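You operate a simulated robot arm through the tools that you are given. There is no shell and no other tool. Be economical: measure what you need, move in short steps, check, and stop when the job is done.

Carry out the task below with a simulated two-armed robot. There is one attempt and no reset: what you move stays moved.

## Task
Put the green cup and the cloth on the tray and carry it off.
Fine: pass the cup from hand to hand; tray in both hands to the table end of the side bench. Set down upright: what you pick out.

It is judged by the outcome, as a careful person would: the job done as asked, and still so three seconds after it is handed in. It fails if anything else is knocked over, pushed out of place, dropped, spilled or broken. Flat cloth is picked up by pressing the open fingertips on it (5 to 10 N) and closing them slowly along it; thin cloth reads only 2 to 8 mm in the jaws.

## Robot
Two 7-joint arms with two-finger parallel grippers on one trunk, on a base that drives. Base frame: it is fixed to the floor where the robot stands at the start and does not move with it; the origin is under the middle of the robot, x ahead of it, y to its left, z up. Lengths are in cm, angles in rad, forces in N, time in s.
The left shoulder is at the start at [5, 16.1, 112.3], the right one opposite. With the tool pointing down near the work surface each hand reaches from about 10 to 68 cm from the robot's upright axis, wherever it stands, measured 20 degrees to its own side. Places, roughly: table end of the side bench [80, 60, 80]; teal tray [50, -50, 80]; yellow cloth (9x6x4 cm) [50, -90, 80]. Payload 3.43 kg a hand.
Tool frame (each hand has its own): the origin (TCP) lies between the finger pads and is the grasp point; the fingertips stand 3 cm ahead of it; z points along the fingers, y is the line along which they close. The gripper opens to 9.4 cm. The fingers are 2.8 cm wide and 1 cm thick; the gripper's body (5 by 9.6 cm) begins 5.5 cm behind the TCP.
Orientation is that of the tool frame in the base frame, as a unit quaternion [w, x, y, z]. With the fingers straight down and closing along the base's y, the tool's x points along the base's -x, its y along +y and its z along -z.

## Interface
- The arms move only by the tool drive_tool. It takes "left_deltas", "right_deltas" or both (then of equal length, played together; a hand with none holds still); each is a list of rows, each an object of numbers (a shift or turn left out is 0, a gripper value left out holds the last): "x", "y", "z": the shift along the tool's x, y, z in units of 40 mm (1.0 is 40 mm); "ax", "ay", "az": the turn, a rotation vector about the tool's x, y, z in units of 6 degrees (1.0 is 6 degrees); "grip": the finger opening in cm, from 0 to 9.4. In form: [{"x": .., "y": .., "z": .., "ax": .., "ay": .., "az": .., "grip": ..}, ...]. A call has 1 to 8 rows; each row shifts and turns the commanded pose from where the row before left it, along the tool's axes as they then stand. A call with a number of a shift or a turn outside -1 to 1 is refused whole. A row lasts 0.2 s, in which the tool goes at most 5 cm and 0.15 rad; a call with a longer step from one row to the next is refused whole, and so is a gripper value outside its range. A pose out of reach is approached as far as the arm can. The call stops where the force on the tool passes 40 N (or 10 N more than at its start, if that is more) or the arm is blocked; 0.2 s more then pass. Each finger travels about 4.5 cm/s and halts on what it meets, pressing with about 25 N; the grip force reading is that of the motor and also rises with nothing between the fingers. The clock runs only during rows and for 0.2 s after the last one: add rows that do not move to give the fingers time. The reply holds the time, the measured pose of the TCP, the force on the tool along the base axes, the opening and the grip force, in the units named above and with some noise, with the torque about the TCP (base axes, N m) and any sound that the robot's microphone picked up, and new pictures: "show" is both (left out), scene, wrist or none (wrist: the cameras of the hands that moved).
- Cameras (640 x 400 px; columns grow to the right, rows downward): "scene" is now at [12.01, -3.72, 125]; the picture's right is [-0.43, -0.90, 0.00], its down [-0.48, 0.23, -0.85] and it looks along [0.77, -0.36, -0.53] (base axes); focal length 214 px, centre (320, 200). "left" rides on the left gripper at [7.6, -1.4, -10.2] in its tool frame; the picture's right is [0.18, 0.98, 0.00], its down [-0.75, 0.14, -0.64] and it looks along [-0.63, 0.12, 0.77] (tool axes); focal length 243 px, centre (320, 200). "right" rides on the right gripper at [7.6, 1.4, -10.2] in its tool frame; the picture's right is [-0.18, 0.98, 0.00], its down [-0.75, -0.14, -0.64] and it looks along [-0.63, -0.12, 0.77] (tool axes); focal length 243 px, centre (320, 200). There is no depth. A picture from a camera that has moved, and an enlarged one, comes with that camera's place and axes in the base frame and with its lens.
- raise_lower(by): slides the trunk up (or, below 0, down) by that many cm; the arms and the scene camera ride with it, the base frame stays. It gives what a move gives, with no picture.
- steer(legs): drives the robot by 1 to 6 legs, each [ahead, left, turn to the left] in cm, cm and rad, along the robot's own axes; the way and the turn of a leg run together, so that a leg with both is an arc; at most 150 cm and 3.142 rad a leg. The arms and the cameras ride along, it lands a little off, and it stops where it bumps. It gives what a move gives, and a new picture of the scene camera.
- pan_tilt(pan, tilt): turns the head with the scene camera to pan (to the left, within 1.396 rad either way) and tilt (down, from -0.506 to 1.204), counted from straight ahead of the robot. It gives what a move gives, and a new picture of the scene camera.
- inspect(camera, box): a new picture of the part [left, top, right, bottom] of that camera's present view, enlarged. No time passes.
- hand_in(): hands the job in; it is judged then, once.

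Work in short steps. Places have to be worked out from the pictures, the camera data and where the tool is seen: move nearer, look again, correct. Check each grasp and each placing, and mend what went wrong. You have 120 turns and 260 pictures in all, those below and enlarged ones among them. Open the grippers and draw the arms clear of the work before you hand the job in, unless the task says otherwise; then end with one line.

The tools are called after ">>>" as a command line: name --argument value ..., lists and objects as JSON in quotes. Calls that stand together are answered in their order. drive_tool: Moves the arms, as the interface text tells. Its arguments: {"type":"object","properties":{"left_deltas":{"type":"array","items":{"type":"object","properties":{"x":{"type":"number"},"y":{"type":"number"},"z":{"type":"number"},"ax":{"type":"number"},"ay":{"type":"number"},"az":{"type":"number"},"grip":{"type":"number"}}}},"right_deltas":{"type":"array","items":{"type":"object","properties":{"x":{"type":"number"},"y":{"type":"number"},"z":{"type":"number"},"ax":{"type":"number"},"ay":{"type":"number"},"az":{"type":"number"},"grip":{"type":"number"}}}},"show":{"type":"string","enum":["both","scene","wrist","none"]}},"required":[]} The other tools are called the same way: raise_lower (by) slides the trunk up or down; steer (legs) drives the base; pan_tilt (pan, tilt) turns the head that bears the scene camera; inspect (camera, box) takes an enlarged picture of a part of a camera's view; hand_in () hands the job in.

At the start:

```text
t: 0.0
left_tool_pos: [40.82, -1.72, 107.31]
left_tool_rot: [0.0, 0.0, 1.0, 0.0]
left_force: [-0.2, 0.3, 0.4]
left_wrist_torque: [0.01, 0.02, 0.0]
left_gripper_width: 9.41
left_finger_force: 0.0
right_tool_pos: [26.23, -39.4, 111.53]
right_tool_rot: [-0.001, -0.001, 1.0, 0.0]
right_force: [1.3, 0.0, -0.3]
right_wrist_torque: [-0.03, 0.03, 0.02]
right_gripper_width: 9.41
right_finger_force: 0.1
trunk travel left (down, up): [-15.0, 11.7]
robot x, y, heading: [-0.1, 0.26, -0.003]
head pan, tilt: [-0.44, 0.562]
```

scene: 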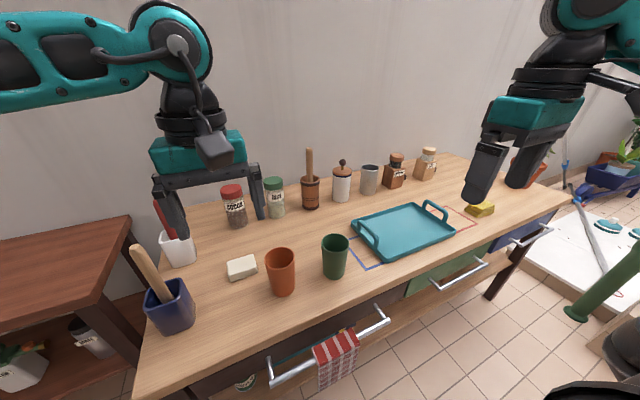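
right: 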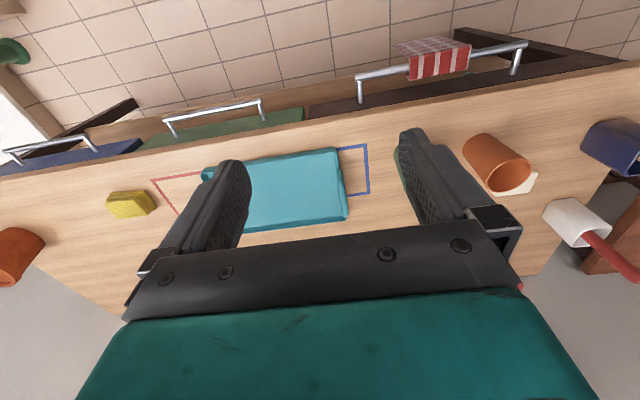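
left: 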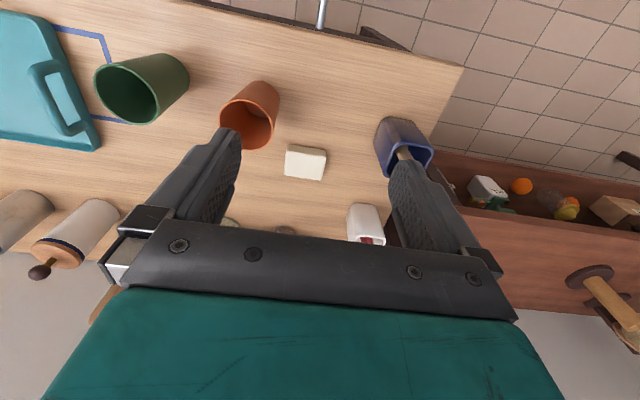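

I'll first look at the destination bench and the floor on the left before planning the moves.

>>> pan_tilt --pan 0.7 --tilt 0.6

>>> inspect --camera "left" --box '[0, 0, 320, 200]'

```text
t: 1.4
left_tool_pos: [40.95, -1.57, 107.33]
left_tool_rot: [0.0, -0.001, 1.0, -0.001]
left_force: [0.6, 0.1, -0.4]
left_wrist_torque: [-0.02, 0.05, 0.04]
left_gripper_width: 9.43
left_finger_force: 0.0
right_tool_pos: [26.21, -39.33, 111.4]
right_tool_rot: [0.0, 0.0, 1.0, 0.0]
right_force: [0.4, 0.2, -0.1]
right_wrist_torque: [0.0, 0.05, -0.02]
right_gripper_width: 9.38
right_finger_force: 0.1
trunk travel left (down, up): [-15.0, 11.7]
robot x, y, heading: [0.18, -0.36, -0.002]
head pan, tilt: [0.7, 0.6]
camera scene: at [10.68, 5.78, 124.66], right [0.64, -0.77, 0.0], down [-0.43, -0.36, -0.83], along [0.63, 0.53, -0.56], focal length 214 px, centre (320, 200)
```

scene: 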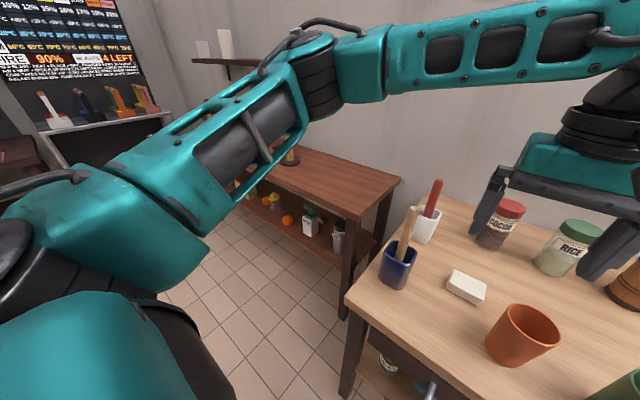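

```text
2.00 times, centred on (160, 100) of left
camera zoom: at [33.32, -3.13, 117.52], right [-0.18, 0.98, 0.0], down [0.75, 0.14, 0.64], along [0.63, 0.12, -0.77], focal length 485 px, centre (640, 400)
```

zoom: 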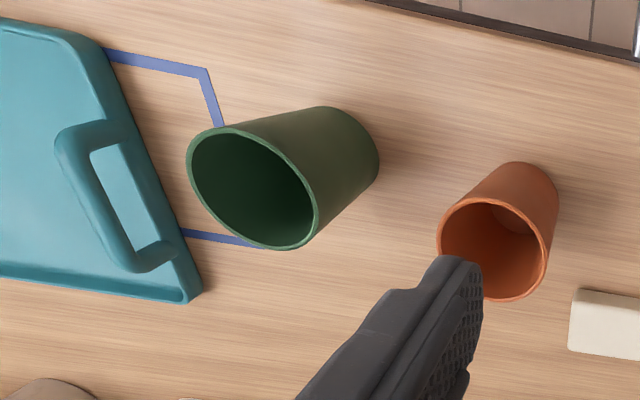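

The bench top looks to span x≈61–96, y from ≈32 leftward, and its table end is clear. I judge the cup at about (45,-22) and the tray at about (48,-50). I'll back off a little and strafe right so the cup is in front of the left shoulder, then look at the tray and cup.

>>> steer --legs '[[-10, 0, 0], [0, -38, 0]]'

>>> pan_tilt --pan -0.1 --tilt 0.75

```text
t: 6.0
left_tool_pos: [31.05, -39.13, 107.45]
left_tool_rot: [0.0, -0.001, 1.0, 0.0]
left_force: [0.1, 0.5, 0.1]
left_wrist_torque: [0.02, 0.0, 0.0]
left_gripper_width: 9.4
left_finger_force: 0.1
right_tool_pos: [16.42, -76.78, 111.47]
right_tool_rot: [0.0, -0.001, 1.0, -0.001]
right_force: [0.1, -0.1, -1.0]
right_wrist_torque: [0.02, -0.01, -0.01]
right_gripper_width: 9.39
right_finger_force: 0.0
trunk travel left (down, up): [-15.0, 11.7]
robot x, y, heading: [-10.06, -37.5, 0.004]
head pan, tilt: [0.7, 0.6]
camera scene: at [0.7, -31.7, 124.66], right [0.65, -0.76, 0.0], down [-0.43, -0.36, -0.83], along [0.63, 0.53, -0.56], focal length 214 px, centre (320, 200)
```

scene: 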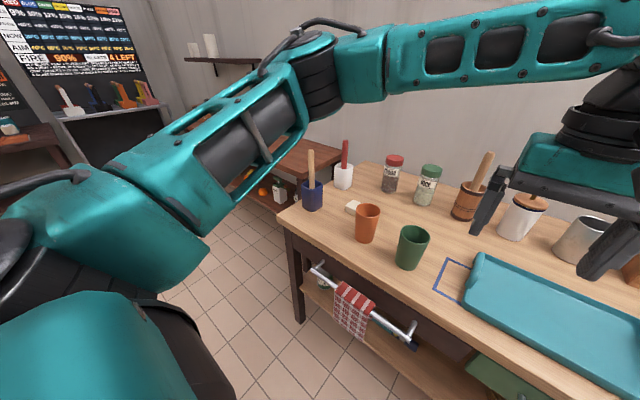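

```text
t: 7.1
left_tool_pos: [30.93, -39.11, 107.35]
left_tool_rot: [0.0, -0.001, 1.0, 0.0]
left_force: [0.1, -0.6, 0.3]
left_wrist_torque: [-0.02, 0.02, 0.0]
left_gripper_width: 9.44
left_finger_force: 0.0
right_tool_pos: [16.4, -76.68, 111.42]
right_tool_rot: [-0.001, -0.002, 1.0, -0.001]
right_force: [-0.4, -0.8, 0.4]
right_wrist_torque: [-0.01, 0.0, -0.01]
right_gripper_width: 9.41
right_finger_force: 0.0
trunk travel left (down, up): [-15.0, 11.7]
robot x, y, heading: [-9.87, -37.15, 0.003]
head pan, tilt: [-0.099, 0.75]
camera scene: at [2.21, -38.19, 123.37], right [-0.1, -1.0, 0.0], down [-0.68, 0.07, -0.73], along [0.73, -0.07, -0.68], focal length 214 px, centre (320, 200)
```

scene: 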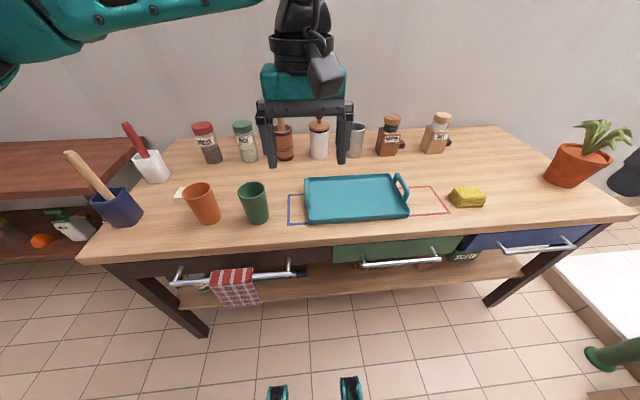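

This view is good. I'll zoom on the tray and cup and on the yellow cloth to measure them.

>>> inspect --camera "scene" --box '[220, 150, 420, 275]'

>>> inspect --camera "scene" --box '[380, 160, 520, 248]'

>>> inspect --camera "left" --box '[0, 0, 640, 400]'

```text
3.20 times, centred on (320, 212) of scene
camera zoom: at [2.21, -38.19, 123.37], right [-0.1, -1.0, 0.0], down [-0.68, 0.07, -0.73], along [0.73, -0.07, -0.68], focal length 686 px, centre (320, 160)
```

zoom: 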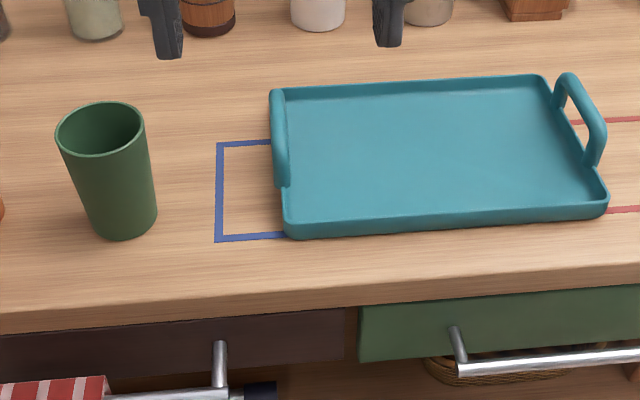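

```text
4.55 times, centred on (450, 204) of scene
camera zoom: at [2.21, -38.19, 123.37], right [-0.1, -1.0, 0.0], down [-0.68, 0.07, -0.73], along [0.73, -0.07, -0.68], focal length 975 px, centre (-271, 182)
```

zoom: 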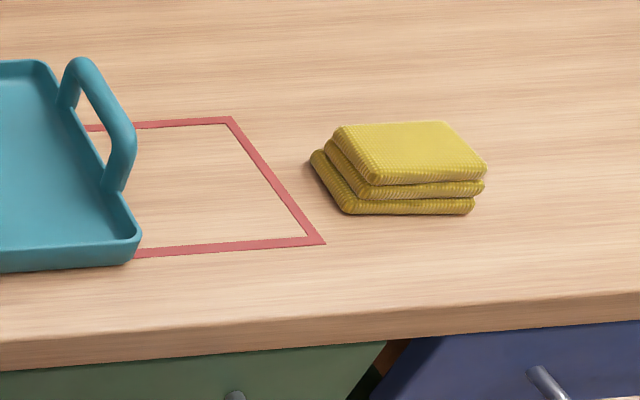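

```text
1.00 times, centred on (320, 200) of left (not enlarged: the box is as wide or as high as the picture)
camera zoom: at [23.37, -40.53, 117.53], right [-0.19, 0.98, 0.0], down [0.75, 0.14, 0.64], along [0.63, 0.12, -0.77], focal length 243 px, centre (320, 200)
```

zoom: 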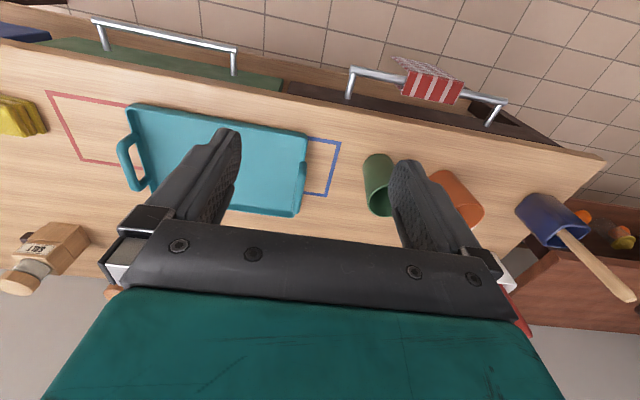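

Combining the views puts the table top nearer z≈75.5. The cup is at about (47,-24.4), roughly 11 cm tall with a 7.4 cm rim. The tray spans x 44–62 and y -39…-70, with its handles at the y ends. I'll move the left hand over the cup, staying high.

>>> drive_tool --left_deltas '[{"x": -0.8, "y": 0.73, "z": 0.4}, {"x": -0.8, "y": 0.73, "z": 0.4}, {"x": -0.8, "y": 0.73, "z": 0.4}, {"x": -0.8, "y": 0.73, "z": 0.4}, {"x": -0.8, "y": 0.73, "z": 0.4}]' --show "none"

>>> drive_tool --left_deltas '[{"az": 1}, {"az": 1}, {"az": 1}, {"az": 1}, {"az": 1}, {"az": 1}, {"az": 1}, {"az": 1}]' --show "none"

>>> drive_tool --left_deltas '[{"az": 1}, {"az": 1}, {"az": 1}, {"az": 1}, {"az": 1}, {"az": 1}, {"az": 1}, {}]'

```text
t: 8.3
left_tool_pos: [46.91, -24.38, 99.26]
left_tool_rot: [0.0, -0.001, 1.0, 0.001]
left_force: [-0.1, -0.7, 0.0]
left_wrist_torque: [-0.01, 0.01, -0.01]
left_gripper_width: 9.4
left_finger_force: 0.1
right_tool_pos: [16.48, -76.77, 111.53]
right_tool_rot: [0.001, -0.002, 1.0, 0.0]
right_force: [0.2, 0.1, 0.8]
right_wrist_torque: [0.0, 0.0, -0.01]
right_gripper_width: 9.39
right_finger_force: 0.0
trunk travel left (down, up): [-15.0, 11.7]
robot x, y, heading: [-9.92, -37.44, -0.001]
head pan, tilt: [-0.099, 0.75]
```

```text
t: 10.1
left_tool_pos: [46.83, -24.45, 99.33]
left_tool_rot: [0.0, 0.283, 0.959, 0.0]
left_force: [-0.9, -1.1, -1.1]
left_wrist_torque: [-0.02, 0.0, -0.01]
left_gripper_width: 9.41
left_finger_force: 0.1
left hand out of reach, approached as far as the arm can: row 6, 7, 8
right_tool_pos: [16.44, -76.79, 111.53]
right_tool_rot: [-0.002, -0.002, 1.0, 0.0]
right_force: [-0.1, -0.4, -0.8]
right_wrist_torque: [-0.01, 0.0, -0.04]
right_gripper_width: 9.39
right_finger_force: 0.0
trunk travel left (down, up): [-15.0, 11.7]
robot x, y, heading: [-10.01, -37.44, 0.004]
head pan, tilt: [-0.099, 0.75]
```

```text
t: 11.9
left_tool_pos: [41.78, -23.45, 97.9]
left_tool_rot: [-0.001, 0.382, 0.924, 0.0]
left_force: [-0.9, 1.0, 0.2]
left_wrist_torque: [-0.03, 0.0, 0.0]
left_gripper_width: 9.38
left_finger_force: 0.1
left hand out of reach, approached as far as the arm can: row 1, 2, 3, 4, 5, 6, 7
right_tool_pos: [16.42, -76.78, 111.43]
right_tool_rot: [0.0, -0.002, 1.0, 0.0]
right_force: [-0.4, 0.6, 0.1]
right_wrist_torque: [0.0, 0.01, -0.01]
right_gripper_width: 9.4
right_finger_force: 0.0
trunk travel left (down, up): [-15.0, 11.7]
robot x, y, heading: [-10.01, -37.49, -0.006]
head pan, tilt: [-0.099, 0.75]
camera scene: at [2.23, -38.2, 123.37], right [-0.1, -1.0, 0.0], down [-0.68, 0.07, -0.73], along [0.73, -0.07, -0.68], focal length 214 px, centre (320, 200)
camera left: at [35.33, -19.13, 108.07], right [0.56, 0.83, 0.0], down [0.63, -0.43, 0.64], along [0.53, -0.36, -0.77], focal length 243 px, centre (320, 200)
```

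scene: 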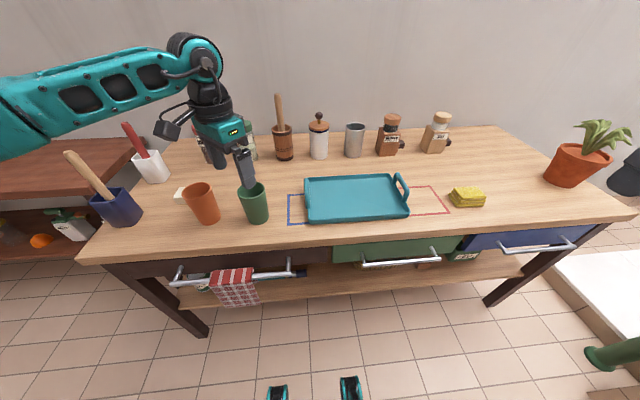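
left: 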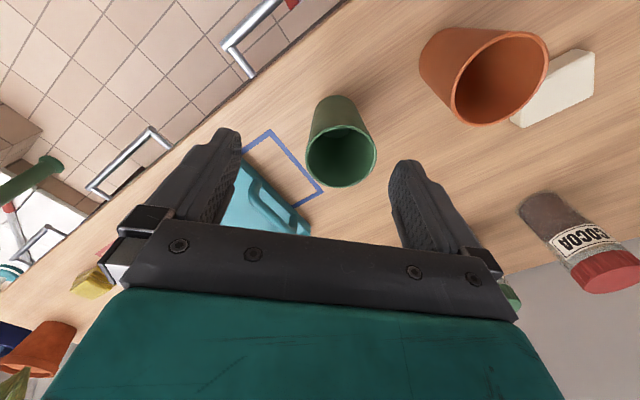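

The left wrist tops out at about 35–45° of clockwise yaw here, which is enough for my plan. I'll turn back to about 36° and see where the pose settles.

>>> drive_tool --left_deltas '[{"az": -1}, {"az": -1}, {"az": -1}, {"az": -1}, {"az": -1}, {"az": -1}, {"az": -1}, {"az": -1}]' --show "none"

```text
t: 13.7
left_tool_pos: [41.67, -23.44, 98.09]
left_tool_rot: [0.0, -0.029, 1.0, 0.0]
left_force: [-0.5, 0.7, -0.7]
left_wrist_torque: [-0.02, 0.01, 0.01]
left_gripper_width: 9.41
left_finger_force: 0.1
right_tool_pos: [16.45, -76.63, 111.44]
right_tool_rot: [0.0, -0.002, 1.0, 0.0]
right_force: [0.1, -0.1, -0.4]
right_wrist_torque: [0.04, 0.01, 0.01]
right_gripper_width: 9.41
right_finger_force: 0.1
trunk travel left (down, up): [-15.0, 11.7]
robot x, y, heading: [-9.93, -37.22, 0.001]
head pan, tilt: [-0.099, 0.75]
```

The command is clipped to what was reached, so yaw is back near 0. I'll bring the right hand to a mid-air spot in front and test whether it can yaw 90° clockwise, which is what it needs to point inward with its camera on top.

>>> drive_tool --right_deltas '[{"x": -0.7, "y": 0.8, "z": 0.2}, {"x": -0.7, "y": 0.8, "z": 0.2}, {"x": -0.7, "y": 0.8, "z": 0.2}, {"x": -0.7, "y": 0.8, "z": 0.2}, {"x": -0.7, "y": 0.7, "z": 0.2}, {"x": -0.7, "y": 0.6, "z": 0.2}]' --show "none"

>>> drive_tool --right_deltas '[{"az": 1}, {"az": 1}, {"az": 1}, {"az": 1}, {"az": 1}, {"az": 1}, {"az": 1}, {"az": 1}]' --show "none"

>>> drive_tool --right_deltas '[{"az": 1}, {"az": 1}, {"az": 1}, {"az": 1}, {"az": 1}, {"az": 1}, {"az": 1}, {}]' --show "scene"

```text
t: 15.1
left_tool_pos: [41.8, -23.5, 97.83]
left_tool_rot: [0.0, -0.028, 1.0, 0.0]
left_force: [0.4, 0.4, -0.3]
left_wrist_torque: [-0.03, -0.01, -0.01]
left_gripper_width: 9.4
left_finger_force: 0.1
right_tool_pos: [33.18, -58.59, 106.42]
right_tool_rot: [0.0, -0.001, 1.0, 0.0]
right_force: [0.1, -0.7, -0.3]
right_wrist_torque: [-0.01, -0.02, -0.01]
right_gripper_width: 9.4
right_finger_force: 0.0
trunk travel left (down, up): [-15.0, 11.7]
robot x, y, heading: [-9.76, -37.41, 0.002]
head pan, tilt: [-0.099, 0.75]
```

```text
t: 16.9
left_tool_pos: [41.65, -23.43, 97.98]
left_tool_rot: [0.001, -0.028, 1.0, -0.001]
left_force: [-0.8, -0.1, 0.5]
left_wrist_torque: [0.02, -0.01, 0.01]
left_gripper_width: 9.42
left_finger_force: 0.1
right_tool_pos: [33.14, -58.65, 106.77]
right_tool_rot: [0.0, 0.406, 0.914, 0.0]
right_force: [-0.5, 0.3, -0.7]
right_wrist_torque: [0.0, 0.0, 0.0]
right_gripper_width: 9.39
right_finger_force: 0.1
trunk travel left (down, up): [-15.0, 11.7]
robot x, y, heading: [-10.16, -37.59, -0.002]
head pan, tilt: [-0.099, 0.75]
```

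```text
t: 18.7
left_tool_pos: [41.67, -23.56, 97.97]
left_tool_rot: [0.001, -0.027, 1.0, 0.0]
left_force: [-0.2, -0.1, 0.2]
left_wrist_torque: [0.02, 0.01, 0.02]
left_gripper_width: 9.41
left_finger_force: 0.2
right_tool_pos: [33.07, -58.58, 106.66]
right_tool_rot: [0.0, 0.707, 0.707, -0.001]
right_force: [-0.4, -0.7, 0.0]
right_wrist_torque: [-0.03, -0.03, 0.04]
right_gripper_width: 9.38
right_finger_force: 0.0
trunk travel left (down, up): [-15.0, 11.7]
robot x, y, heading: [-9.88, -37.74, -0.0]
head pan, tilt: [-0.099, 0.75]
camera scene: at [2.2, -38.2, 123.37], right [-0.1, -1.0, 0.0], down [-0.68, 0.07, -0.73], along [0.73, -0.07, -0.68], focal length 214 px, centre (320, 200)
```

scene: 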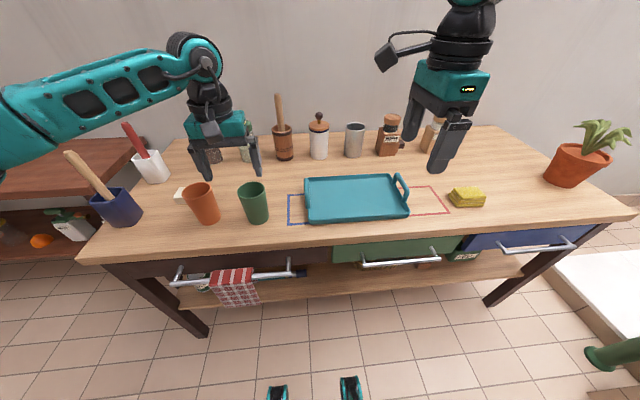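

The right hand reached 90°. Now I'll tilt it up to point inward, to about 18–20° below horizontal.

>>> drive_tool --right_deltas '[{"ay": 1}, {"ay": 1}, {"ay": 1}, {"ay": 1}, {"ay": 1}, {"ay": 1}]' --show "none"

>>> drive_tool --right_deltas '[{"ay": 1}, {"ay": 1}, {"ay": 1}, {"ay": 1}, {"ay": 1}, {"ay": 0.67}, {}]' --show "scene"

```text
t: 20.1
left_tool_pos: [41.69, -23.37, 97.95]
left_tool_rot: [0.0, -0.028, 1.0, 0.001]
left_force: [0.9, -0.9, 0.9]
left_wrist_torque: [-0.03, 0.02, 0.0]
left_gripper_width: 9.42
left_finger_force: 0.1
right_tool_pos: [33.22, -58.88, 106.64]
right_tool_rot: [-0.22, 0.671, 0.674, 0.219]
right_force: [-0.1, -0.2, -0.4]
right_wrist_torque: [0.05, 0.01, -0.01]
right_gripper_width: 9.41
right_finger_force: 0.0
trunk travel left (down, up): [-15.0, 11.7]
robot x, y, heading: [-10.03, -37.49, -0.003]
head pan, tilt: [-0.099, 0.75]
```

```text
t: 21.7
left_tool_pos: [41.83, -23.49, 98.07]
left_tool_rot: [0.0, -0.027, 1.0, 0.0]
left_force: [-0.3, -0.3, 0.0]
left_wrist_torque: [0.0, -0.01, -0.03]
left_gripper_width: 9.4
left_finger_force: 0.1
right_tool_pos: [33.04, -58.86, 106.66]
right_tool_rot: [-0.393, 0.587, 0.588, 0.394]
right_force: [0.5, -0.5, -0.2]
right_wrist_torque: [0.01, 0.03, 0.0]
right_gripper_width: 9.38
right_finger_force: 0.1
trunk travel left (down, up): [-15.0, 11.7]
robot x, y, heading: [-9.62, -37.83, -0.004]
head pan, tilt: [-0.099, 0.75]
camera scene: at [2.2, -38.2, 123.37], right [-0.1, -1.0, 0.0], down [-0.68, 0.07, -0.73], along [0.73, -0.07, -0.68], focal length 214 px, centre (320, 200)
```

scene: 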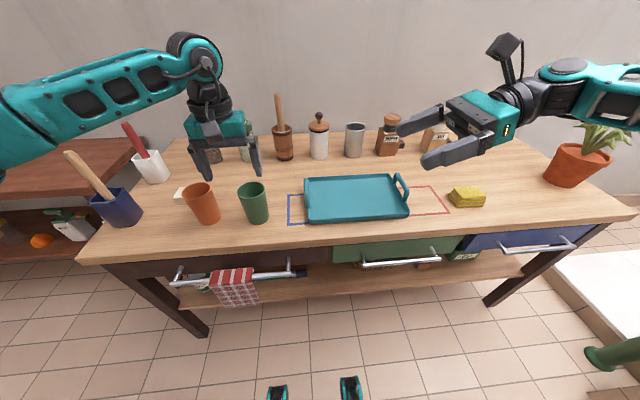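

That pose works. Next I'll yaw the left hand 30° clockwise, centre it over the cup estimate and check with the wrist camera before descending.

>>> drive_tool --left_deltas '[{"x": -0.65, "y": -0.11}, {"x": -0.65, "y": -0.11}, {"az": 1}, {"az": 1}, {"az": 1}, {"az": 1}, {"az": 1}, {"az": 0.5}]'

```text
t: 23.5
left_tool_pos: [46.84, -24.08, 97.9]
left_tool_rot: [0.0, 0.259, 0.966, 0.0]
left_force: [0.0, -0.1, -1.3]
left_wrist_torque: [0.0, -0.01, -0.04]
left_gripper_width: 9.4
left_finger_force: 0.1
right_tool_pos: [33.19, -58.6, 106.67]
right_tool_rot: [-0.393, 0.587, 0.588, 0.393]
right_force: [0.7, -0.6, 0.5]
right_wrist_torque: [0.0, 0.01, 0.01]
right_gripper_width: 9.4
right_finger_force: 0.0
trunk travel left (down, up): [-15.0, 11.7]
robot x, y, heading: [-9.91, -37.5, 0.004]
head pan, tilt: [-0.099, 0.75]
camera scene: at [2.2, -38.2, 123.37], right [-0.1, -1.0, 0.0], down [-0.68, 0.07, -0.73], along [0.73, -0.07, -0.68], focal length 214 px, centre (320, 200)
camera left: at [39.55, -21.49, 108.1], right [0.33, 0.94, 0.0], down [0.72, -0.25, 0.64], along [0.61, -0.21, -0.77], focal length 243 px, centre (320, 200)
```

scene: 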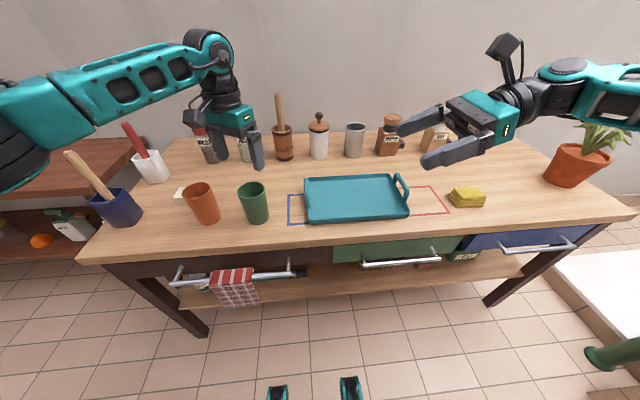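
left: 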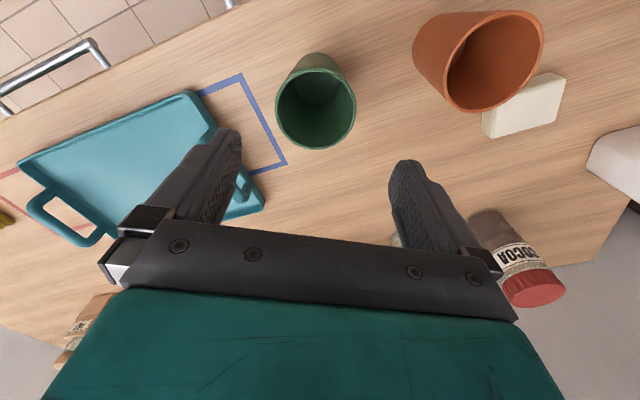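

By the wrist view the cup centre is within ~0.5 cm of the TCP. I'll descend until the tips are just above the rim and check.

>>> drive_tool --left_deltas '[{"z": 0.9}, {"z": 0.8}, {}]'

>>> inspect --camera "scene" --box '[170, 90, 350, 240]'

```text
t: 24.3
left_tool_pos: [46.91, -23.89, 91.11]
left_tool_rot: [-0.001, 0.258, 0.966, 0.001]
left_force: [0.2, 0.4, 1.5]
left_wrist_torque: [0.03, 0.04, -0.01]
left_gripper_width: 9.42
left_finger_force: 0.1
right_tool_pos: [33.02, -58.68, 106.64]
right_tool_rot: [-0.393, 0.588, 0.588, 0.393]
right_force: [1.2, 0.5, -0.5]
right_wrist_torque: [0.05, 0.01, 0.01]
right_gripper_width: 9.41
right_finger_force: 0.2
trunk travel left (down, up): [-15.0, 11.7]
robot x, y, heading: [-10.01, -37.72, 0.001]
head pan, tilt: [-0.099, 0.75]
camera scene: at [2.2, -38.2, 123.37], right [-0.1, -1.0, 0.0], down [-0.68, 0.07, -0.73], along [0.73, -0.07, -0.68], focal length 214 px, centre (320, 200)
camera left: at [39.57, -21.36, 101.24], right [0.33, 0.94, 0.0], down [0.72, -0.25, 0.64], along [0.61, -0.21, -0.77], focal length 243 px, centre (320, 200)
```

scene: 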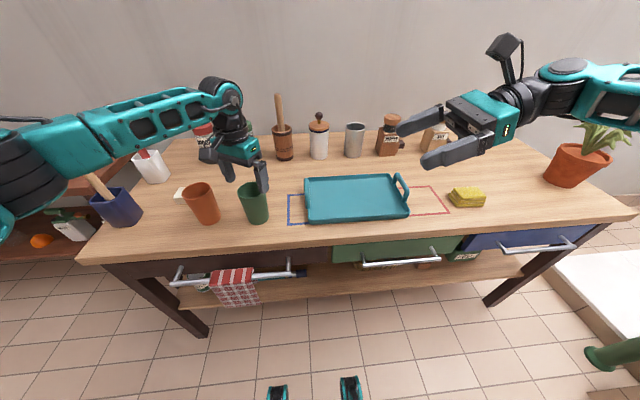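
left: 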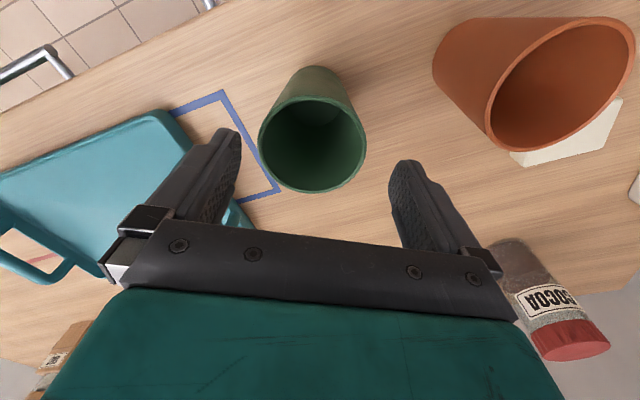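

```text
2.67 times, centred on (260, 165) of scene
camera zoom: at [2.2, -38.2, 123.37], right [-0.1, -1.0, 0.0], down [-0.68, 0.07, -0.73], along [0.73, -0.07, -0.68], focal length 572 px, centre (480, 293)
```

zoom: 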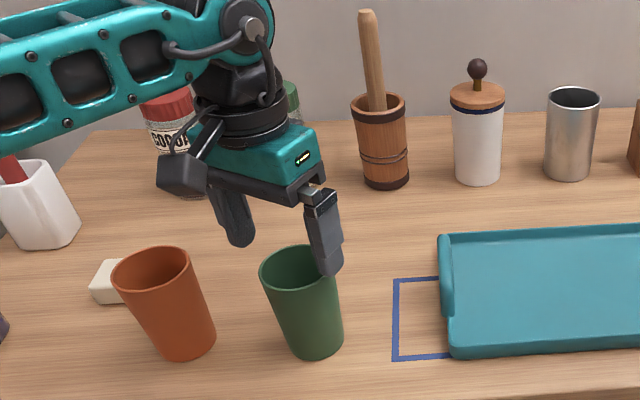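

Triangulating the two wrist views gives the rim at z≈86.2, centred at (46.7,-24.3). I'll shift 0.45 cm along the closing axis, descend 6.4 cm and close gently.

>>> drive_tool --left_deltas '[{"y": -0.11, "z": 0.4}, {"z": 0.6}, {"z": 0.6}, {}, {"grip": 7.8}, {"grip": 7.0}, {"grip": 6.2}, {}]'

```text
t: 26.1
left_tool_pos: [46.7, -24.53, 84.69]
left_tool_rot: [0.0, 0.257, 0.966, 0.0]
left_force: [-0.5, 0.1, 0.2]
left_wrist_torque: [-0.02, 0.03, -0.01]
left_gripper_width: 7.07
left_finger_force: 24.8
right_tool_pos: [33.07, -58.66, 106.72]
right_tool_rot: [-0.393, 0.587, 0.588, 0.394]
right_force: [-0.4, 0.3, 0.0]
right_wrist_torque: [0.0, 0.02, 0.0]
right_gripper_width: 9.39
right_finger_force: 0.2
trunk travel left (down, up): [-15.0, 11.7]
robot x, y, heading: [-9.85, -37.68, -0.002]
head pan, tilt: [-0.099, 0.75]
camera scene: at [2.21, -38.19, 123.37], right [-0.1, -1.0, 0.0], down [-0.68, 0.07, -0.73], along [0.73, -0.07, -0.68], focal length 214 px, centre (320, 200)
camera left: at [39.45, -21.96, 94.92], right [0.33, 0.94, 0.0], down [0.72, -0.25, 0.64], along [0.61, -0.21, -0.77], focal length 243 px, centre (320, 200)
```

scene: 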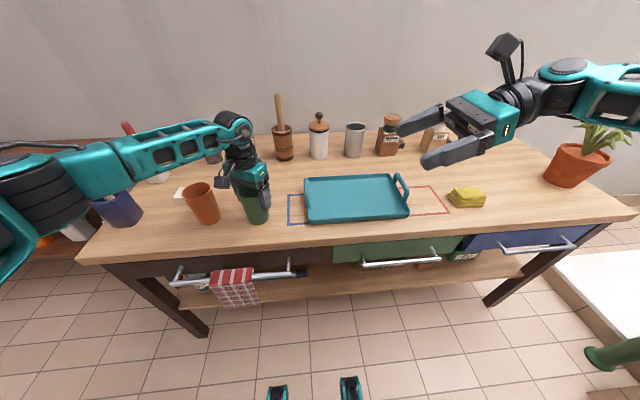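
left: 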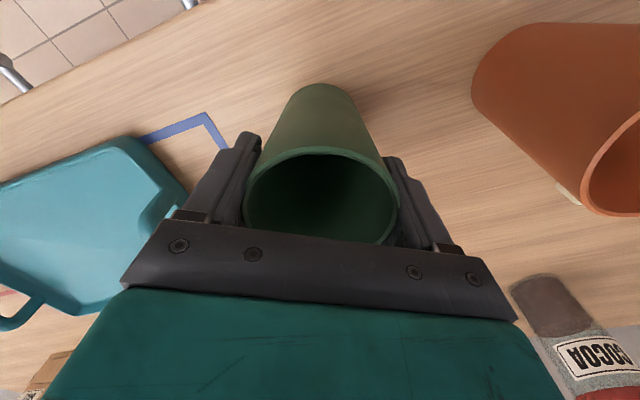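

The cup is held with a width of 7.07 cm and a firm grip. I'll lift straight up 16 cm.

>>> drive_tool --left_deltas '[{"z": -0.4}, {"z": -0.8}, {"z": -0.8}, {"z": -0.9}, {"z": -0.9}, {}]'

```text
t: 27.5
left_tool_pos: [46.73, -24.43, 99.97]
left_tool_rot: [-0.001, 0.258, 0.966, -0.001]
left_force: [0.2, -0.4, -0.8]
left_wrist_torque: [-0.04, 0.0, -0.04]
left_gripper_width: 7.06
left_finger_force: 25.3
right_tool_pos: [32.97, -58.75, 106.6]
right_tool_rot: [-0.393, 0.587, 0.588, 0.394]
right_force: [0.1, 1.3, -0.4]
right_wrist_torque: [0.0, 0.0, 0.0]
right_gripper_width: 9.41
right_finger_force: 0.1
trunk travel left (down, up): [-15.0, 11.7]
robot x, y, heading: [-10.07, -37.62, 0.001]
head pan, tilt: [-0.099, 0.75]
camera scene: at [2.22, -38.19, 123.37], right [-0.1, -1.0, 0.0], down [-0.68, 0.07, -0.73], along [0.73, -0.07, -0.68], focal length 214 px, centre (320, 200)
camera left: at [39.42, -21.91, 110.15], right [0.33, 0.94, 0.0], down [0.72, -0.25, 0.64], along [0.61, -0.21, -0.77], focal length 243 px, centre (320, 200)
```

scene: 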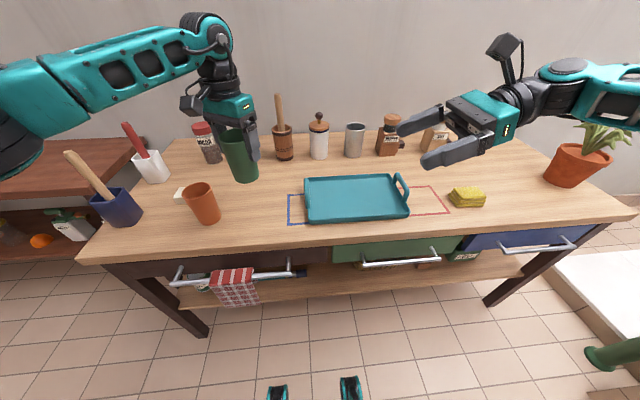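
left: 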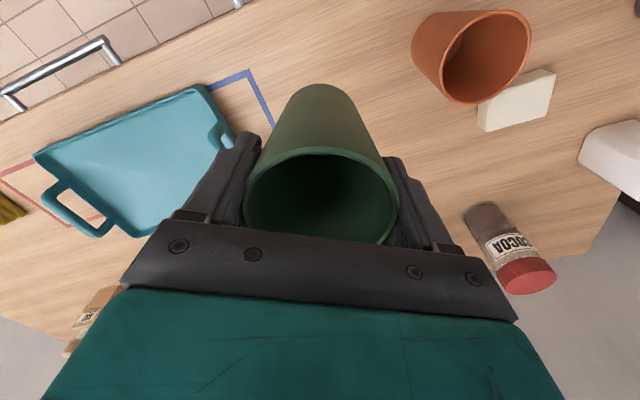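

The cup is lifted cleanly. I'll bring it to the middle in front of the robot, to about (36,-38,102), and yaw to 45°.

>>> drive_tool --left_deltas '[{"x": 0.13, "y": -0.85, "z": -0.1}, {"x": 0.13, "y": -0.85, "z": -0.1}, {"x": 0.13, "y": -0.85, "z": -0.1}, {"x": 0.13, "y": -0.85, "z": -0.1}, {"x": 0.12, "y": -0.85, "z": -0.1}, {"az": 1}, {"az": 1.0}, {"az": 0.5}]'

```text
t: 29.3
left_tool_pos: [36.09, -37.91, 102.07]
left_tool_rot: [0.0, 0.382, 0.924, 0.0]
left_force: [0.3, -0.5, -0.2]
left_wrist_torque: [0.0, 0.01, -0.03]
left_gripper_width: 7.07
left_finger_force: 24.8
right_tool_pos: [32.97, -58.73, 106.68]
right_tool_rot: [-0.393, 0.587, 0.588, 0.393]
right_force: [-0.3, 0.3, -0.6]
right_wrist_torque: [-0.03, -0.02, 0.01]
right_gripper_width: 9.43
right_finger_force: 0.0
trunk travel left (down, up): [-15.0, 11.7]
robot x, y, heading: [-9.7, -37.64, -0.0]
head pan, tilt: [-0.099, 0.75]
camera scene: at [2.21, -38.2, 123.37], right [-0.1, -1.0, 0.0], down [-0.68, 0.07, -0.73], along [0.73, -0.07, -0.68], focal length 214 px, centre (320, 200)
camera left: at [29.62, -33.57, 112.19], right [0.56, 0.83, 0.0], down [0.63, -0.43, 0.64], along [0.53, -0.36, -0.77], focal length 243 px, centre (320, 200)
```

scene: 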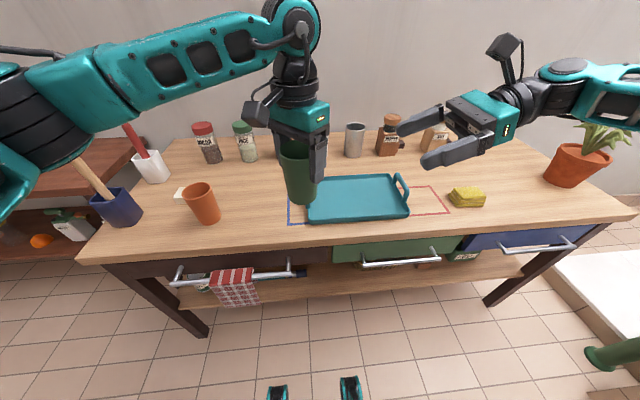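
left: 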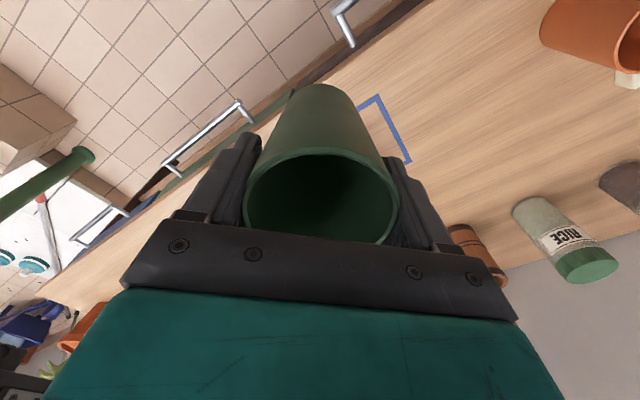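

The cup axis is at (36.1,-37.9) with its base at z≈92.8. I'll bring the right hand to stand off 13 cm to the right, level with the cup's lower part, and check the alignment.

>>> drive_tool --right_deltas '[{"x": -0.636, "y": 0.26, "z": 0.867}, {"x": -0.636, "y": 0.26, "z": 0.867}, {"x": -0.636, "y": 0.26, "z": 0.867}, {}]'

```text
t: 30.3
left_tool_pos: [36.07, -37.83, 102.15]
left_tool_rot: [0.0, 0.382, 0.924, 0.0]
left_force: [0.0, -0.9, -0.2]
left_wrist_torque: [-0.01, 0.0, 0.01]
left_gripper_width: 7.04
left_finger_force: 25.0
right_tool_pos: [27.43, -53.79, 101.44]
right_tool_rot: [-0.4, 0.583, 0.582, 0.403]
right_force: [-0.4, -0.3, -0.4]
right_wrist_torque: [-0.02, 0.03, 0.01]
right_gripper_width: 9.4
right_finger_force: 0.1
right hand out of reach, approached as far as the arm can: row 1, 2, 3
trunk travel left (down, up): [-15.0, 11.7]
robot x, y, heading: [-10.0, -37.33, 0.003]
head pan, tilt: [-0.099, 0.75]
camera scene: at [2.2, -38.2, 123.37], right [-0.1, -1.0, 0.0], down [-0.68, 0.07, -0.73], along [0.73, -0.07, -0.68], focal length 214 px, centre (320, 200)
camera right: at [28.63, -60.67, 112.29], right [0.98, -0.07, -0.17], down [-0.14, -0.87, -0.48], along [-0.12, 0.49, -0.86], focal length 243 px, centre (320, 200)
```

scene: 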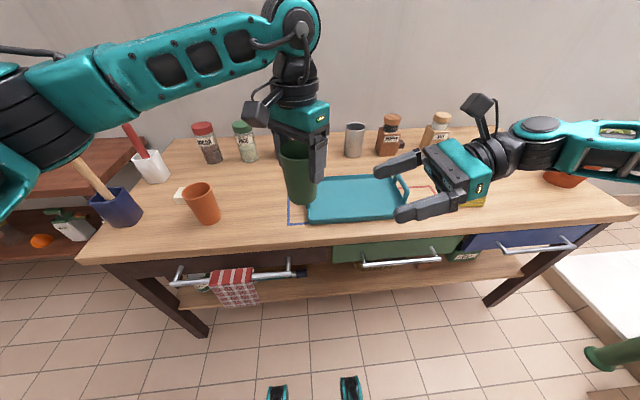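
right: 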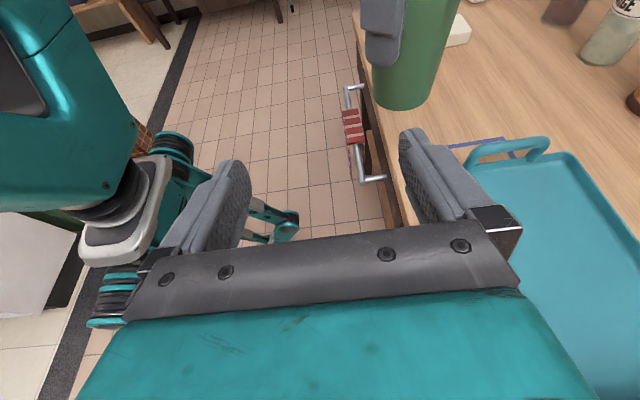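

The low inward pose is out of reach for the right arm. I'll change plan: the right hand will take the cup's lower part pointing forward and about 35° down, which is the natural wrist side. First I'll bring the right hand back to vertical.

>>> drive_tool --right_deltas '[{"ay": -1, "z": -0.3}, {"ay": -1, "z": -0.3}, {"ay": -1, "z": -0.3}, {"ay": -1}, {"ay": -1}, {"ay": -1}, {"ay": -1}, {"ay": -1}]' --show "none"

>>> drive_tool --right_deltas '[{"ay": -1}, {"ay": -1}, {"ay": -1}, {"ay": -0.5}, {"az": -1}, {"az": -1}, {"az": -1}, {"az": -1}]' --show "none"

>>> drive_tool --right_deltas '[{"az": -1}, {"az": -1}, {"az": -1}, {"az": -1}, {"az": -1}, {"az": -1}, {"az": -1}, {"az": -1}]' --show "none"

```text
t: 32.1
left_tool_pos: [36.02, -37.91, 102.04]
left_tool_rot: [0.0, 0.381, 0.925, 0.0]
left_force: [-0.2, 0.1, -0.4]
left_wrist_torque: [-0.01, 0.02, -0.01]
left_gripper_width: 7.04
left_finger_force: 25.0
right_tool_pos: [27.65, -57.15, 103.01]
right_tool_rot: [-0.135, 0.694, 0.695, 0.134]
right_force: [0.0, 0.1, -0.4]
right_wrist_torque: [-0.01, -0.02, -0.03]
right_gripper_width: 9.41
right_finger_force: 0.1
trunk travel left (down, up): [-15.0, 11.7]
robot x, y, heading: [-9.77, -37.49, -0.001]
head pan, tilt: [-0.099, 0.75]
```

```text
t: 33.9
left_tool_pos: [35.99, -37.9, 102.11]
left_tool_rot: [0.001, 0.382, 0.924, 0.0]
left_force: [-0.2, -0.1, -1.3]
left_wrist_torque: [0.0, -0.01, -0.01]
left_gripper_width: 7.06
left_finger_force: 24.9
right_tool_pos: [27.63, -57.16, 103.21]
right_tool_rot: [-0.004, 0.543, 0.84, 0.007]
right_force: [0.5, -0.1, 0.4]
right_wrist_torque: [-0.02, 0.02, -0.04]
right_gripper_width: 9.42
right_finger_force: 0.0
trunk travel left (down, up): [-15.0, 11.7]
robot x, y, heading: [-9.63, -37.09, 0.005]
head pan, tilt: [-0.099, 0.75]
```

```text
t: 35.7
left_tool_pos: [35.97, -37.88, 102.07]
left_tool_rot: [-0.001, 0.382, 0.924, 0.001]
left_force: [0.4, 0.2, -0.1]
left_wrist_torque: [-0.01, -0.03, 0.03]
left_gripper_width: 7.07
left_finger_force: 25.3
right_tool_pos: [27.63, -57.15, 103.21]
right_tool_rot: [-0.001, 0.153, 0.988, 0.007]
right_force: [-0.1, -0.1, 1.1]
right_wrist_torque: [0.0, 0.01, 0.01]
right_gripper_width: 9.41
right_finger_force: 0.1
trunk travel left (down, up): [-15.0, 11.7]
robot x, y, heading: [-10.33, -37.41, -0.003]
head pan, tilt: [-0.099, 0.75]
```

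Next I'll unyaw both hands. The left carries the cup forward to about (45,-45), and the right then tilts forward 55°.

>>> drive_tool --left_deltas '[{"az": -1}, {"az": -1}, {"az": -1}, {"az": -1}, {"az": -1}, {"az": -1}, {"az": -1}, {"az": -0.5}]' --right_deltas '[{"az": -1}, {"az": -1}, {"az": -0.93}, {"x": -0.4}, {"x": -0.4}, {}, {}, {}]' --show "none"

>>> drive_tool --left_deltas '[{"x": -0.75, "y": -0.6}, {"x": -0.75, "y": -0.6}, {"x": -0.75, "y": -0.58}, {}, {}, {}, {}, {}]' --right_deltas '[{"ay": -1}, {"ay": -1}, {"ay": -1}, {"ay": -1}, {"ay": -1}, {"ay": -1}, {"ay": -1}, {"ay": -1}]' --show "none"

>>> drive_tool --right_deltas '[{"ay": -1}, {"ay": -0.17}, {}]' --show "both"

```text
t: 37.5
left_tool_pos: [36.01, -37.73, 101.96]
left_tool_rot: [0.001, -0.001, 1.0, 0.0]
left_force: [0.4, 0.4, 0.2]
left_wrist_torque: [0.02, -0.01, -0.04]
left_gripper_width: 7.07
left_finger_force: 25.6
right_tool_pos: [30.83, -57.0, 103.27]
right_tool_rot: [0.0, 0.001, 1.0, 0.008]
right_force: [-0.2, -0.3, -0.9]
right_wrist_torque: [-0.02, 0.01, 0.0]
right_gripper_width: 9.43
right_finger_force: 0.0
trunk travel left (down, up): [-15.0, 11.7]
robot x, y, heading: [-9.82, -37.31, 0.001]
head pan, tilt: [-0.099, 0.75]
```

```text
t: 39.3
left_tool_pos: [45.05, -45.08, 101.99]
left_tool_rot: [0.0, 0.0, 1.0, 0.0]
left_force: [0.5, 0.4, -0.9]
left_wrist_torque: [0.02, -0.03, -0.02]
left_gripper_width: 7.06
left_finger_force: 25.2
right_tool_pos: [31.07, -57.12, 103.13]
right_tool_rot: [0.406, 0.006, 0.914, 0.007]
right_force: [0.2, 0.0, -0.2]
right_wrist_torque: [0.02, -0.01, 0.0]
right_gripper_width: 9.37
right_finger_force: 0.1
right hand out of reach, approached as far as the arm can: row 8
trunk travel left (down, up): [-15.0, 11.7]
robot x, y, heading: [-9.42, -37.44, -0.001]
head pan, tilt: [-0.099, 0.75]
```

```text
t: 40.1
left_tool_pos: [45.07, -44.99, 101.93]
left_tool_rot: [0.0, -0.002, 1.0, 0.0]
left_force: [-0.1, -0.2, -0.8]
left_wrist_torque: [-0.01, 0.0, -0.01]
left_gripper_width: 7.05
left_finger_force: 24.8
right_tool_pos: [32.67, -56.86, 103.53]
right_tool_rot: [0.462, 0.005, 0.887, 0.008]
right_force: [-0.2, 0.9, 0.3]
right_wrist_torque: [0.0, 0.01, 0.02]
right_gripper_width: 9.42
right_finger_force: 0.2
right hand out of reach, approached as far as the arm can: row 1
trunk travel left (down, up): [-15.0, 11.7]
robot x, y, heading: [-9.91, -37.17, 0.006]
head pan, tilt: [-0.099, 0.75]
camera scene: at [2.21, -38.2, 123.37], right [-0.1, -1.0, 0.0], down [-0.68, 0.07, -0.73], along [0.73, -0.07, -0.68], focal length 214 px, centre (320, 200)
camera right: at [19.86, -55.39, 103.09], right [0.11, 0.98, 0.17], down [-0.1, -0.16, 0.98], along [0.99, -0.12, 0.08], focal length 243 px, centre (320, 200)
```

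scene: 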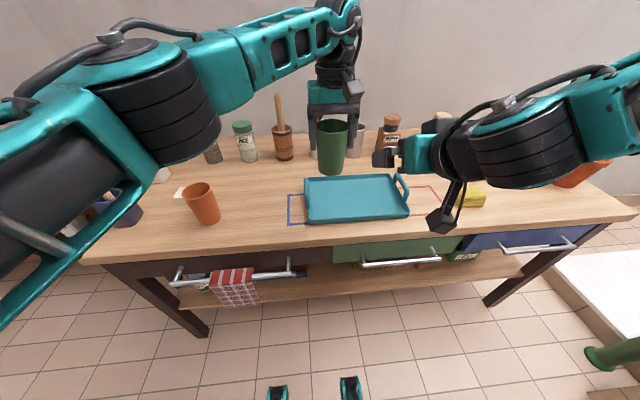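
right: 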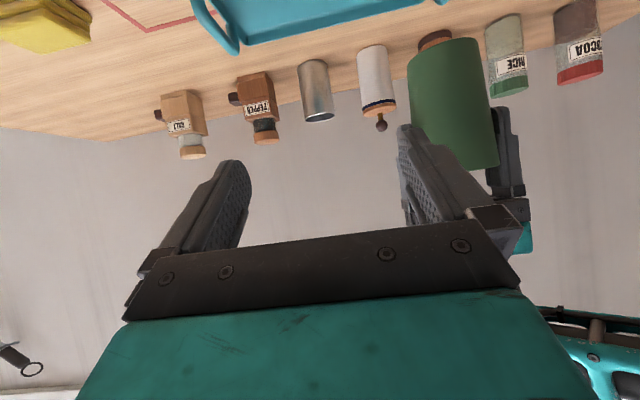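

The forward tilt works, at 55°. I'll bring the right hand level with the cup's lower part, about 8 cm in front of it.

>>> drive_tool --right_deltas '[{"x": 0.2, "y": 0.745, "z": 0.425}, {"x": 0.2, "y": 0.745, "z": 0.425}, {"x": 0.2, "y": 0.745, "z": 0.425}, {"x": 0.2, "y": 0.745, "z": 0.425}, {}]'

```text
t: 41.3
left_tool_pos: [45.05, -45.03, 101.88]
left_tool_rot: [0.001, -0.001, 1.0, 0.0]
left_force: [0.0, 0.5, -1.4]
left_wrist_torque: [0.0, 0.0, 0.01]
left_gripper_width: 7.06
left_finger_force: 24.7
right_tool_pos: [36.35, -48.28, 98.74]
right_tool_rot: [0.462, 0.005, 0.887, 0.007]
right_force: [1.0, 0.2, -1.5]
right_wrist_torque: [-0.01, 0.0, 0.01]
right_gripper_width: 9.37
right_finger_force: 0.0
right hand out of reach, approached as far as the arm can: row 3, 4
trunk travel left (down, up): [-15.0, 11.7]
robot x, y, heading: [-10.0, -37.38, 0.003]
head pan, tilt: [-0.099, 0.75]
camera scene: at [2.2, -38.2, 123.37], right [-0.1, -1.0, 0.0], down [-0.68, 0.07, -0.73], along [0.73, -0.07, -0.68], focal length 214 px, centre (320, 200)
camera right: at [23.39, -46.82, 98.44], right [0.11, 0.98, 0.17], down [-0.1, -0.16, 0.98], along [0.99, -0.12, 0.08], focal length 243 px, centre (320, 200)
```

scene: 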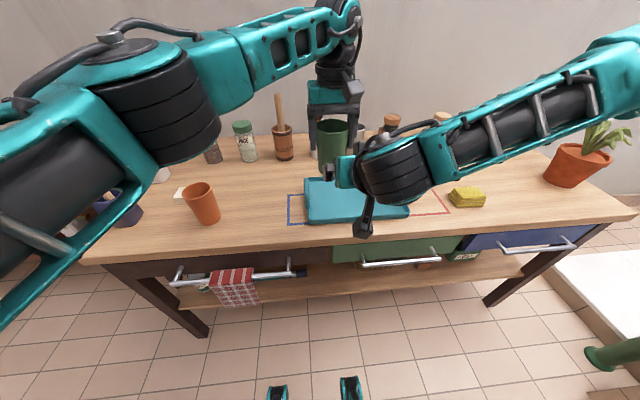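
right: 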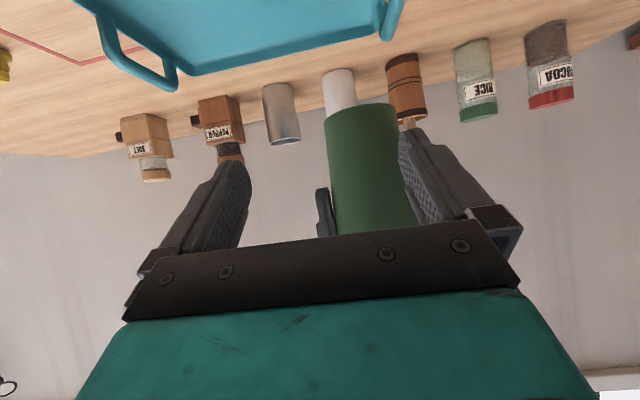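

The right arm's reach is limited when low and across the body. I'll raise the handover point and shift it right, with the cup at (47,-50) and 6 cm higher.

>>> drive_tool --left_deltas '[{"x": -0.25, "y": -0.62, "z": -0.75}, {"x": -0.25, "y": -0.62, "z": -0.75}, {}, {}]' --right_deltas '[{}, {"x": -0.53, "y": -0.21}, {"x": -0.53, "y": -0.21}, {}]'

```text
t: 42.3
left_tool_pos: [44.48, -45.65, 106.57]
left_tool_rot: [0.001, -0.001, 1.0, -0.001]
left_force: [10.3, -6.0, 6.1]
left_wrist_torque: [-0.28, -0.32, 0.17]
left_gripper_width: 7.03
left_finger_force: 25.1
left hand out of reach, approached as far as the arm can: row 1, 2
right_tool_pos: [38.57, -50.21, 101.94]
right_tool_rot: [0.46, 0.004, 0.888, 0.007]
right_force: [-9.9, 5.4, -7.5]
right_wrist_torque: [-0.33, 0.25, 0.69]
right_gripper_width: 9.41
right_finger_force: 0.1
trunk travel left (down, up): [-15.0, 11.7]
robot x, y, heading: [-10.27, -37.58, 0.001]
head pan, tilt: [-0.099, 0.75]
camera scene: at [2.22, -38.21, 123.37], right [-0.1, -1.0, 0.0], down [-0.68, 0.07, -0.73], along [0.73, -0.07, -0.68], focal length 214 px, centre (320, 200)
camera right: at [25.72, -48.74, 101.76], right [0.11, 0.98, 0.17], down [-0.09, -0.16, 0.98], along [0.99, -0.12, 0.07], focal length 243 px, centre (320, 200)
camera left: at [36.87, -47.05, 116.78], right [-0.19, 0.98, 0.0], down [0.75, 0.14, 0.64], along [0.63, 0.12, -0.77], focal length 243 px, centre (320, 200)
```

scene: 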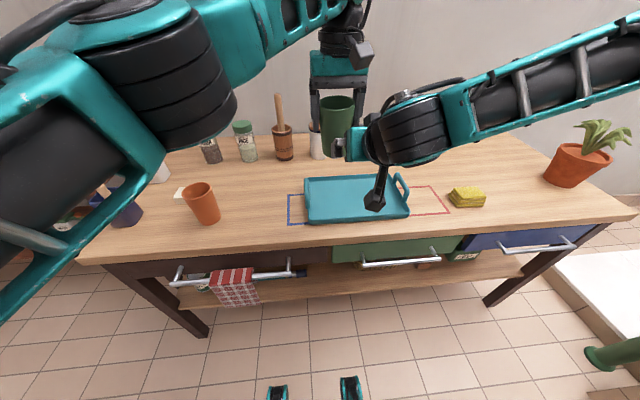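
right: 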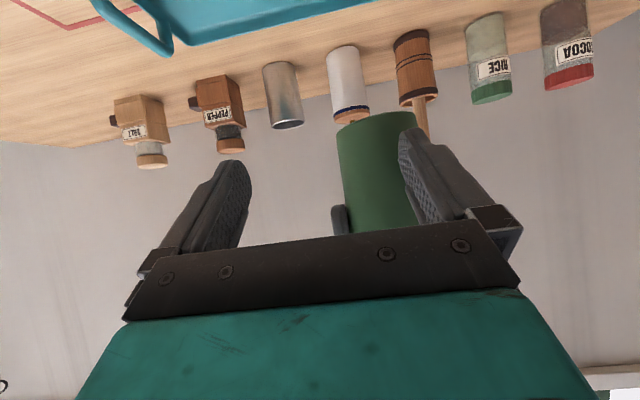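
left: 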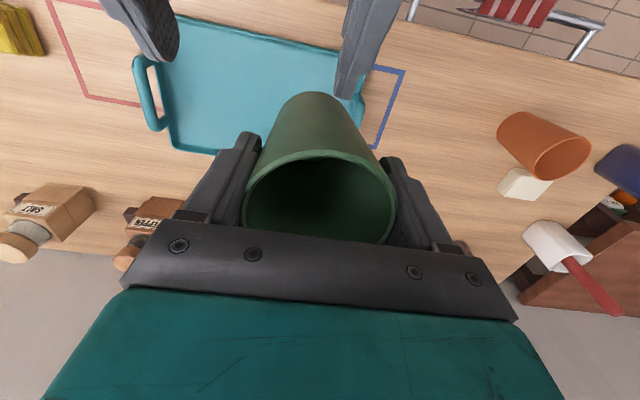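

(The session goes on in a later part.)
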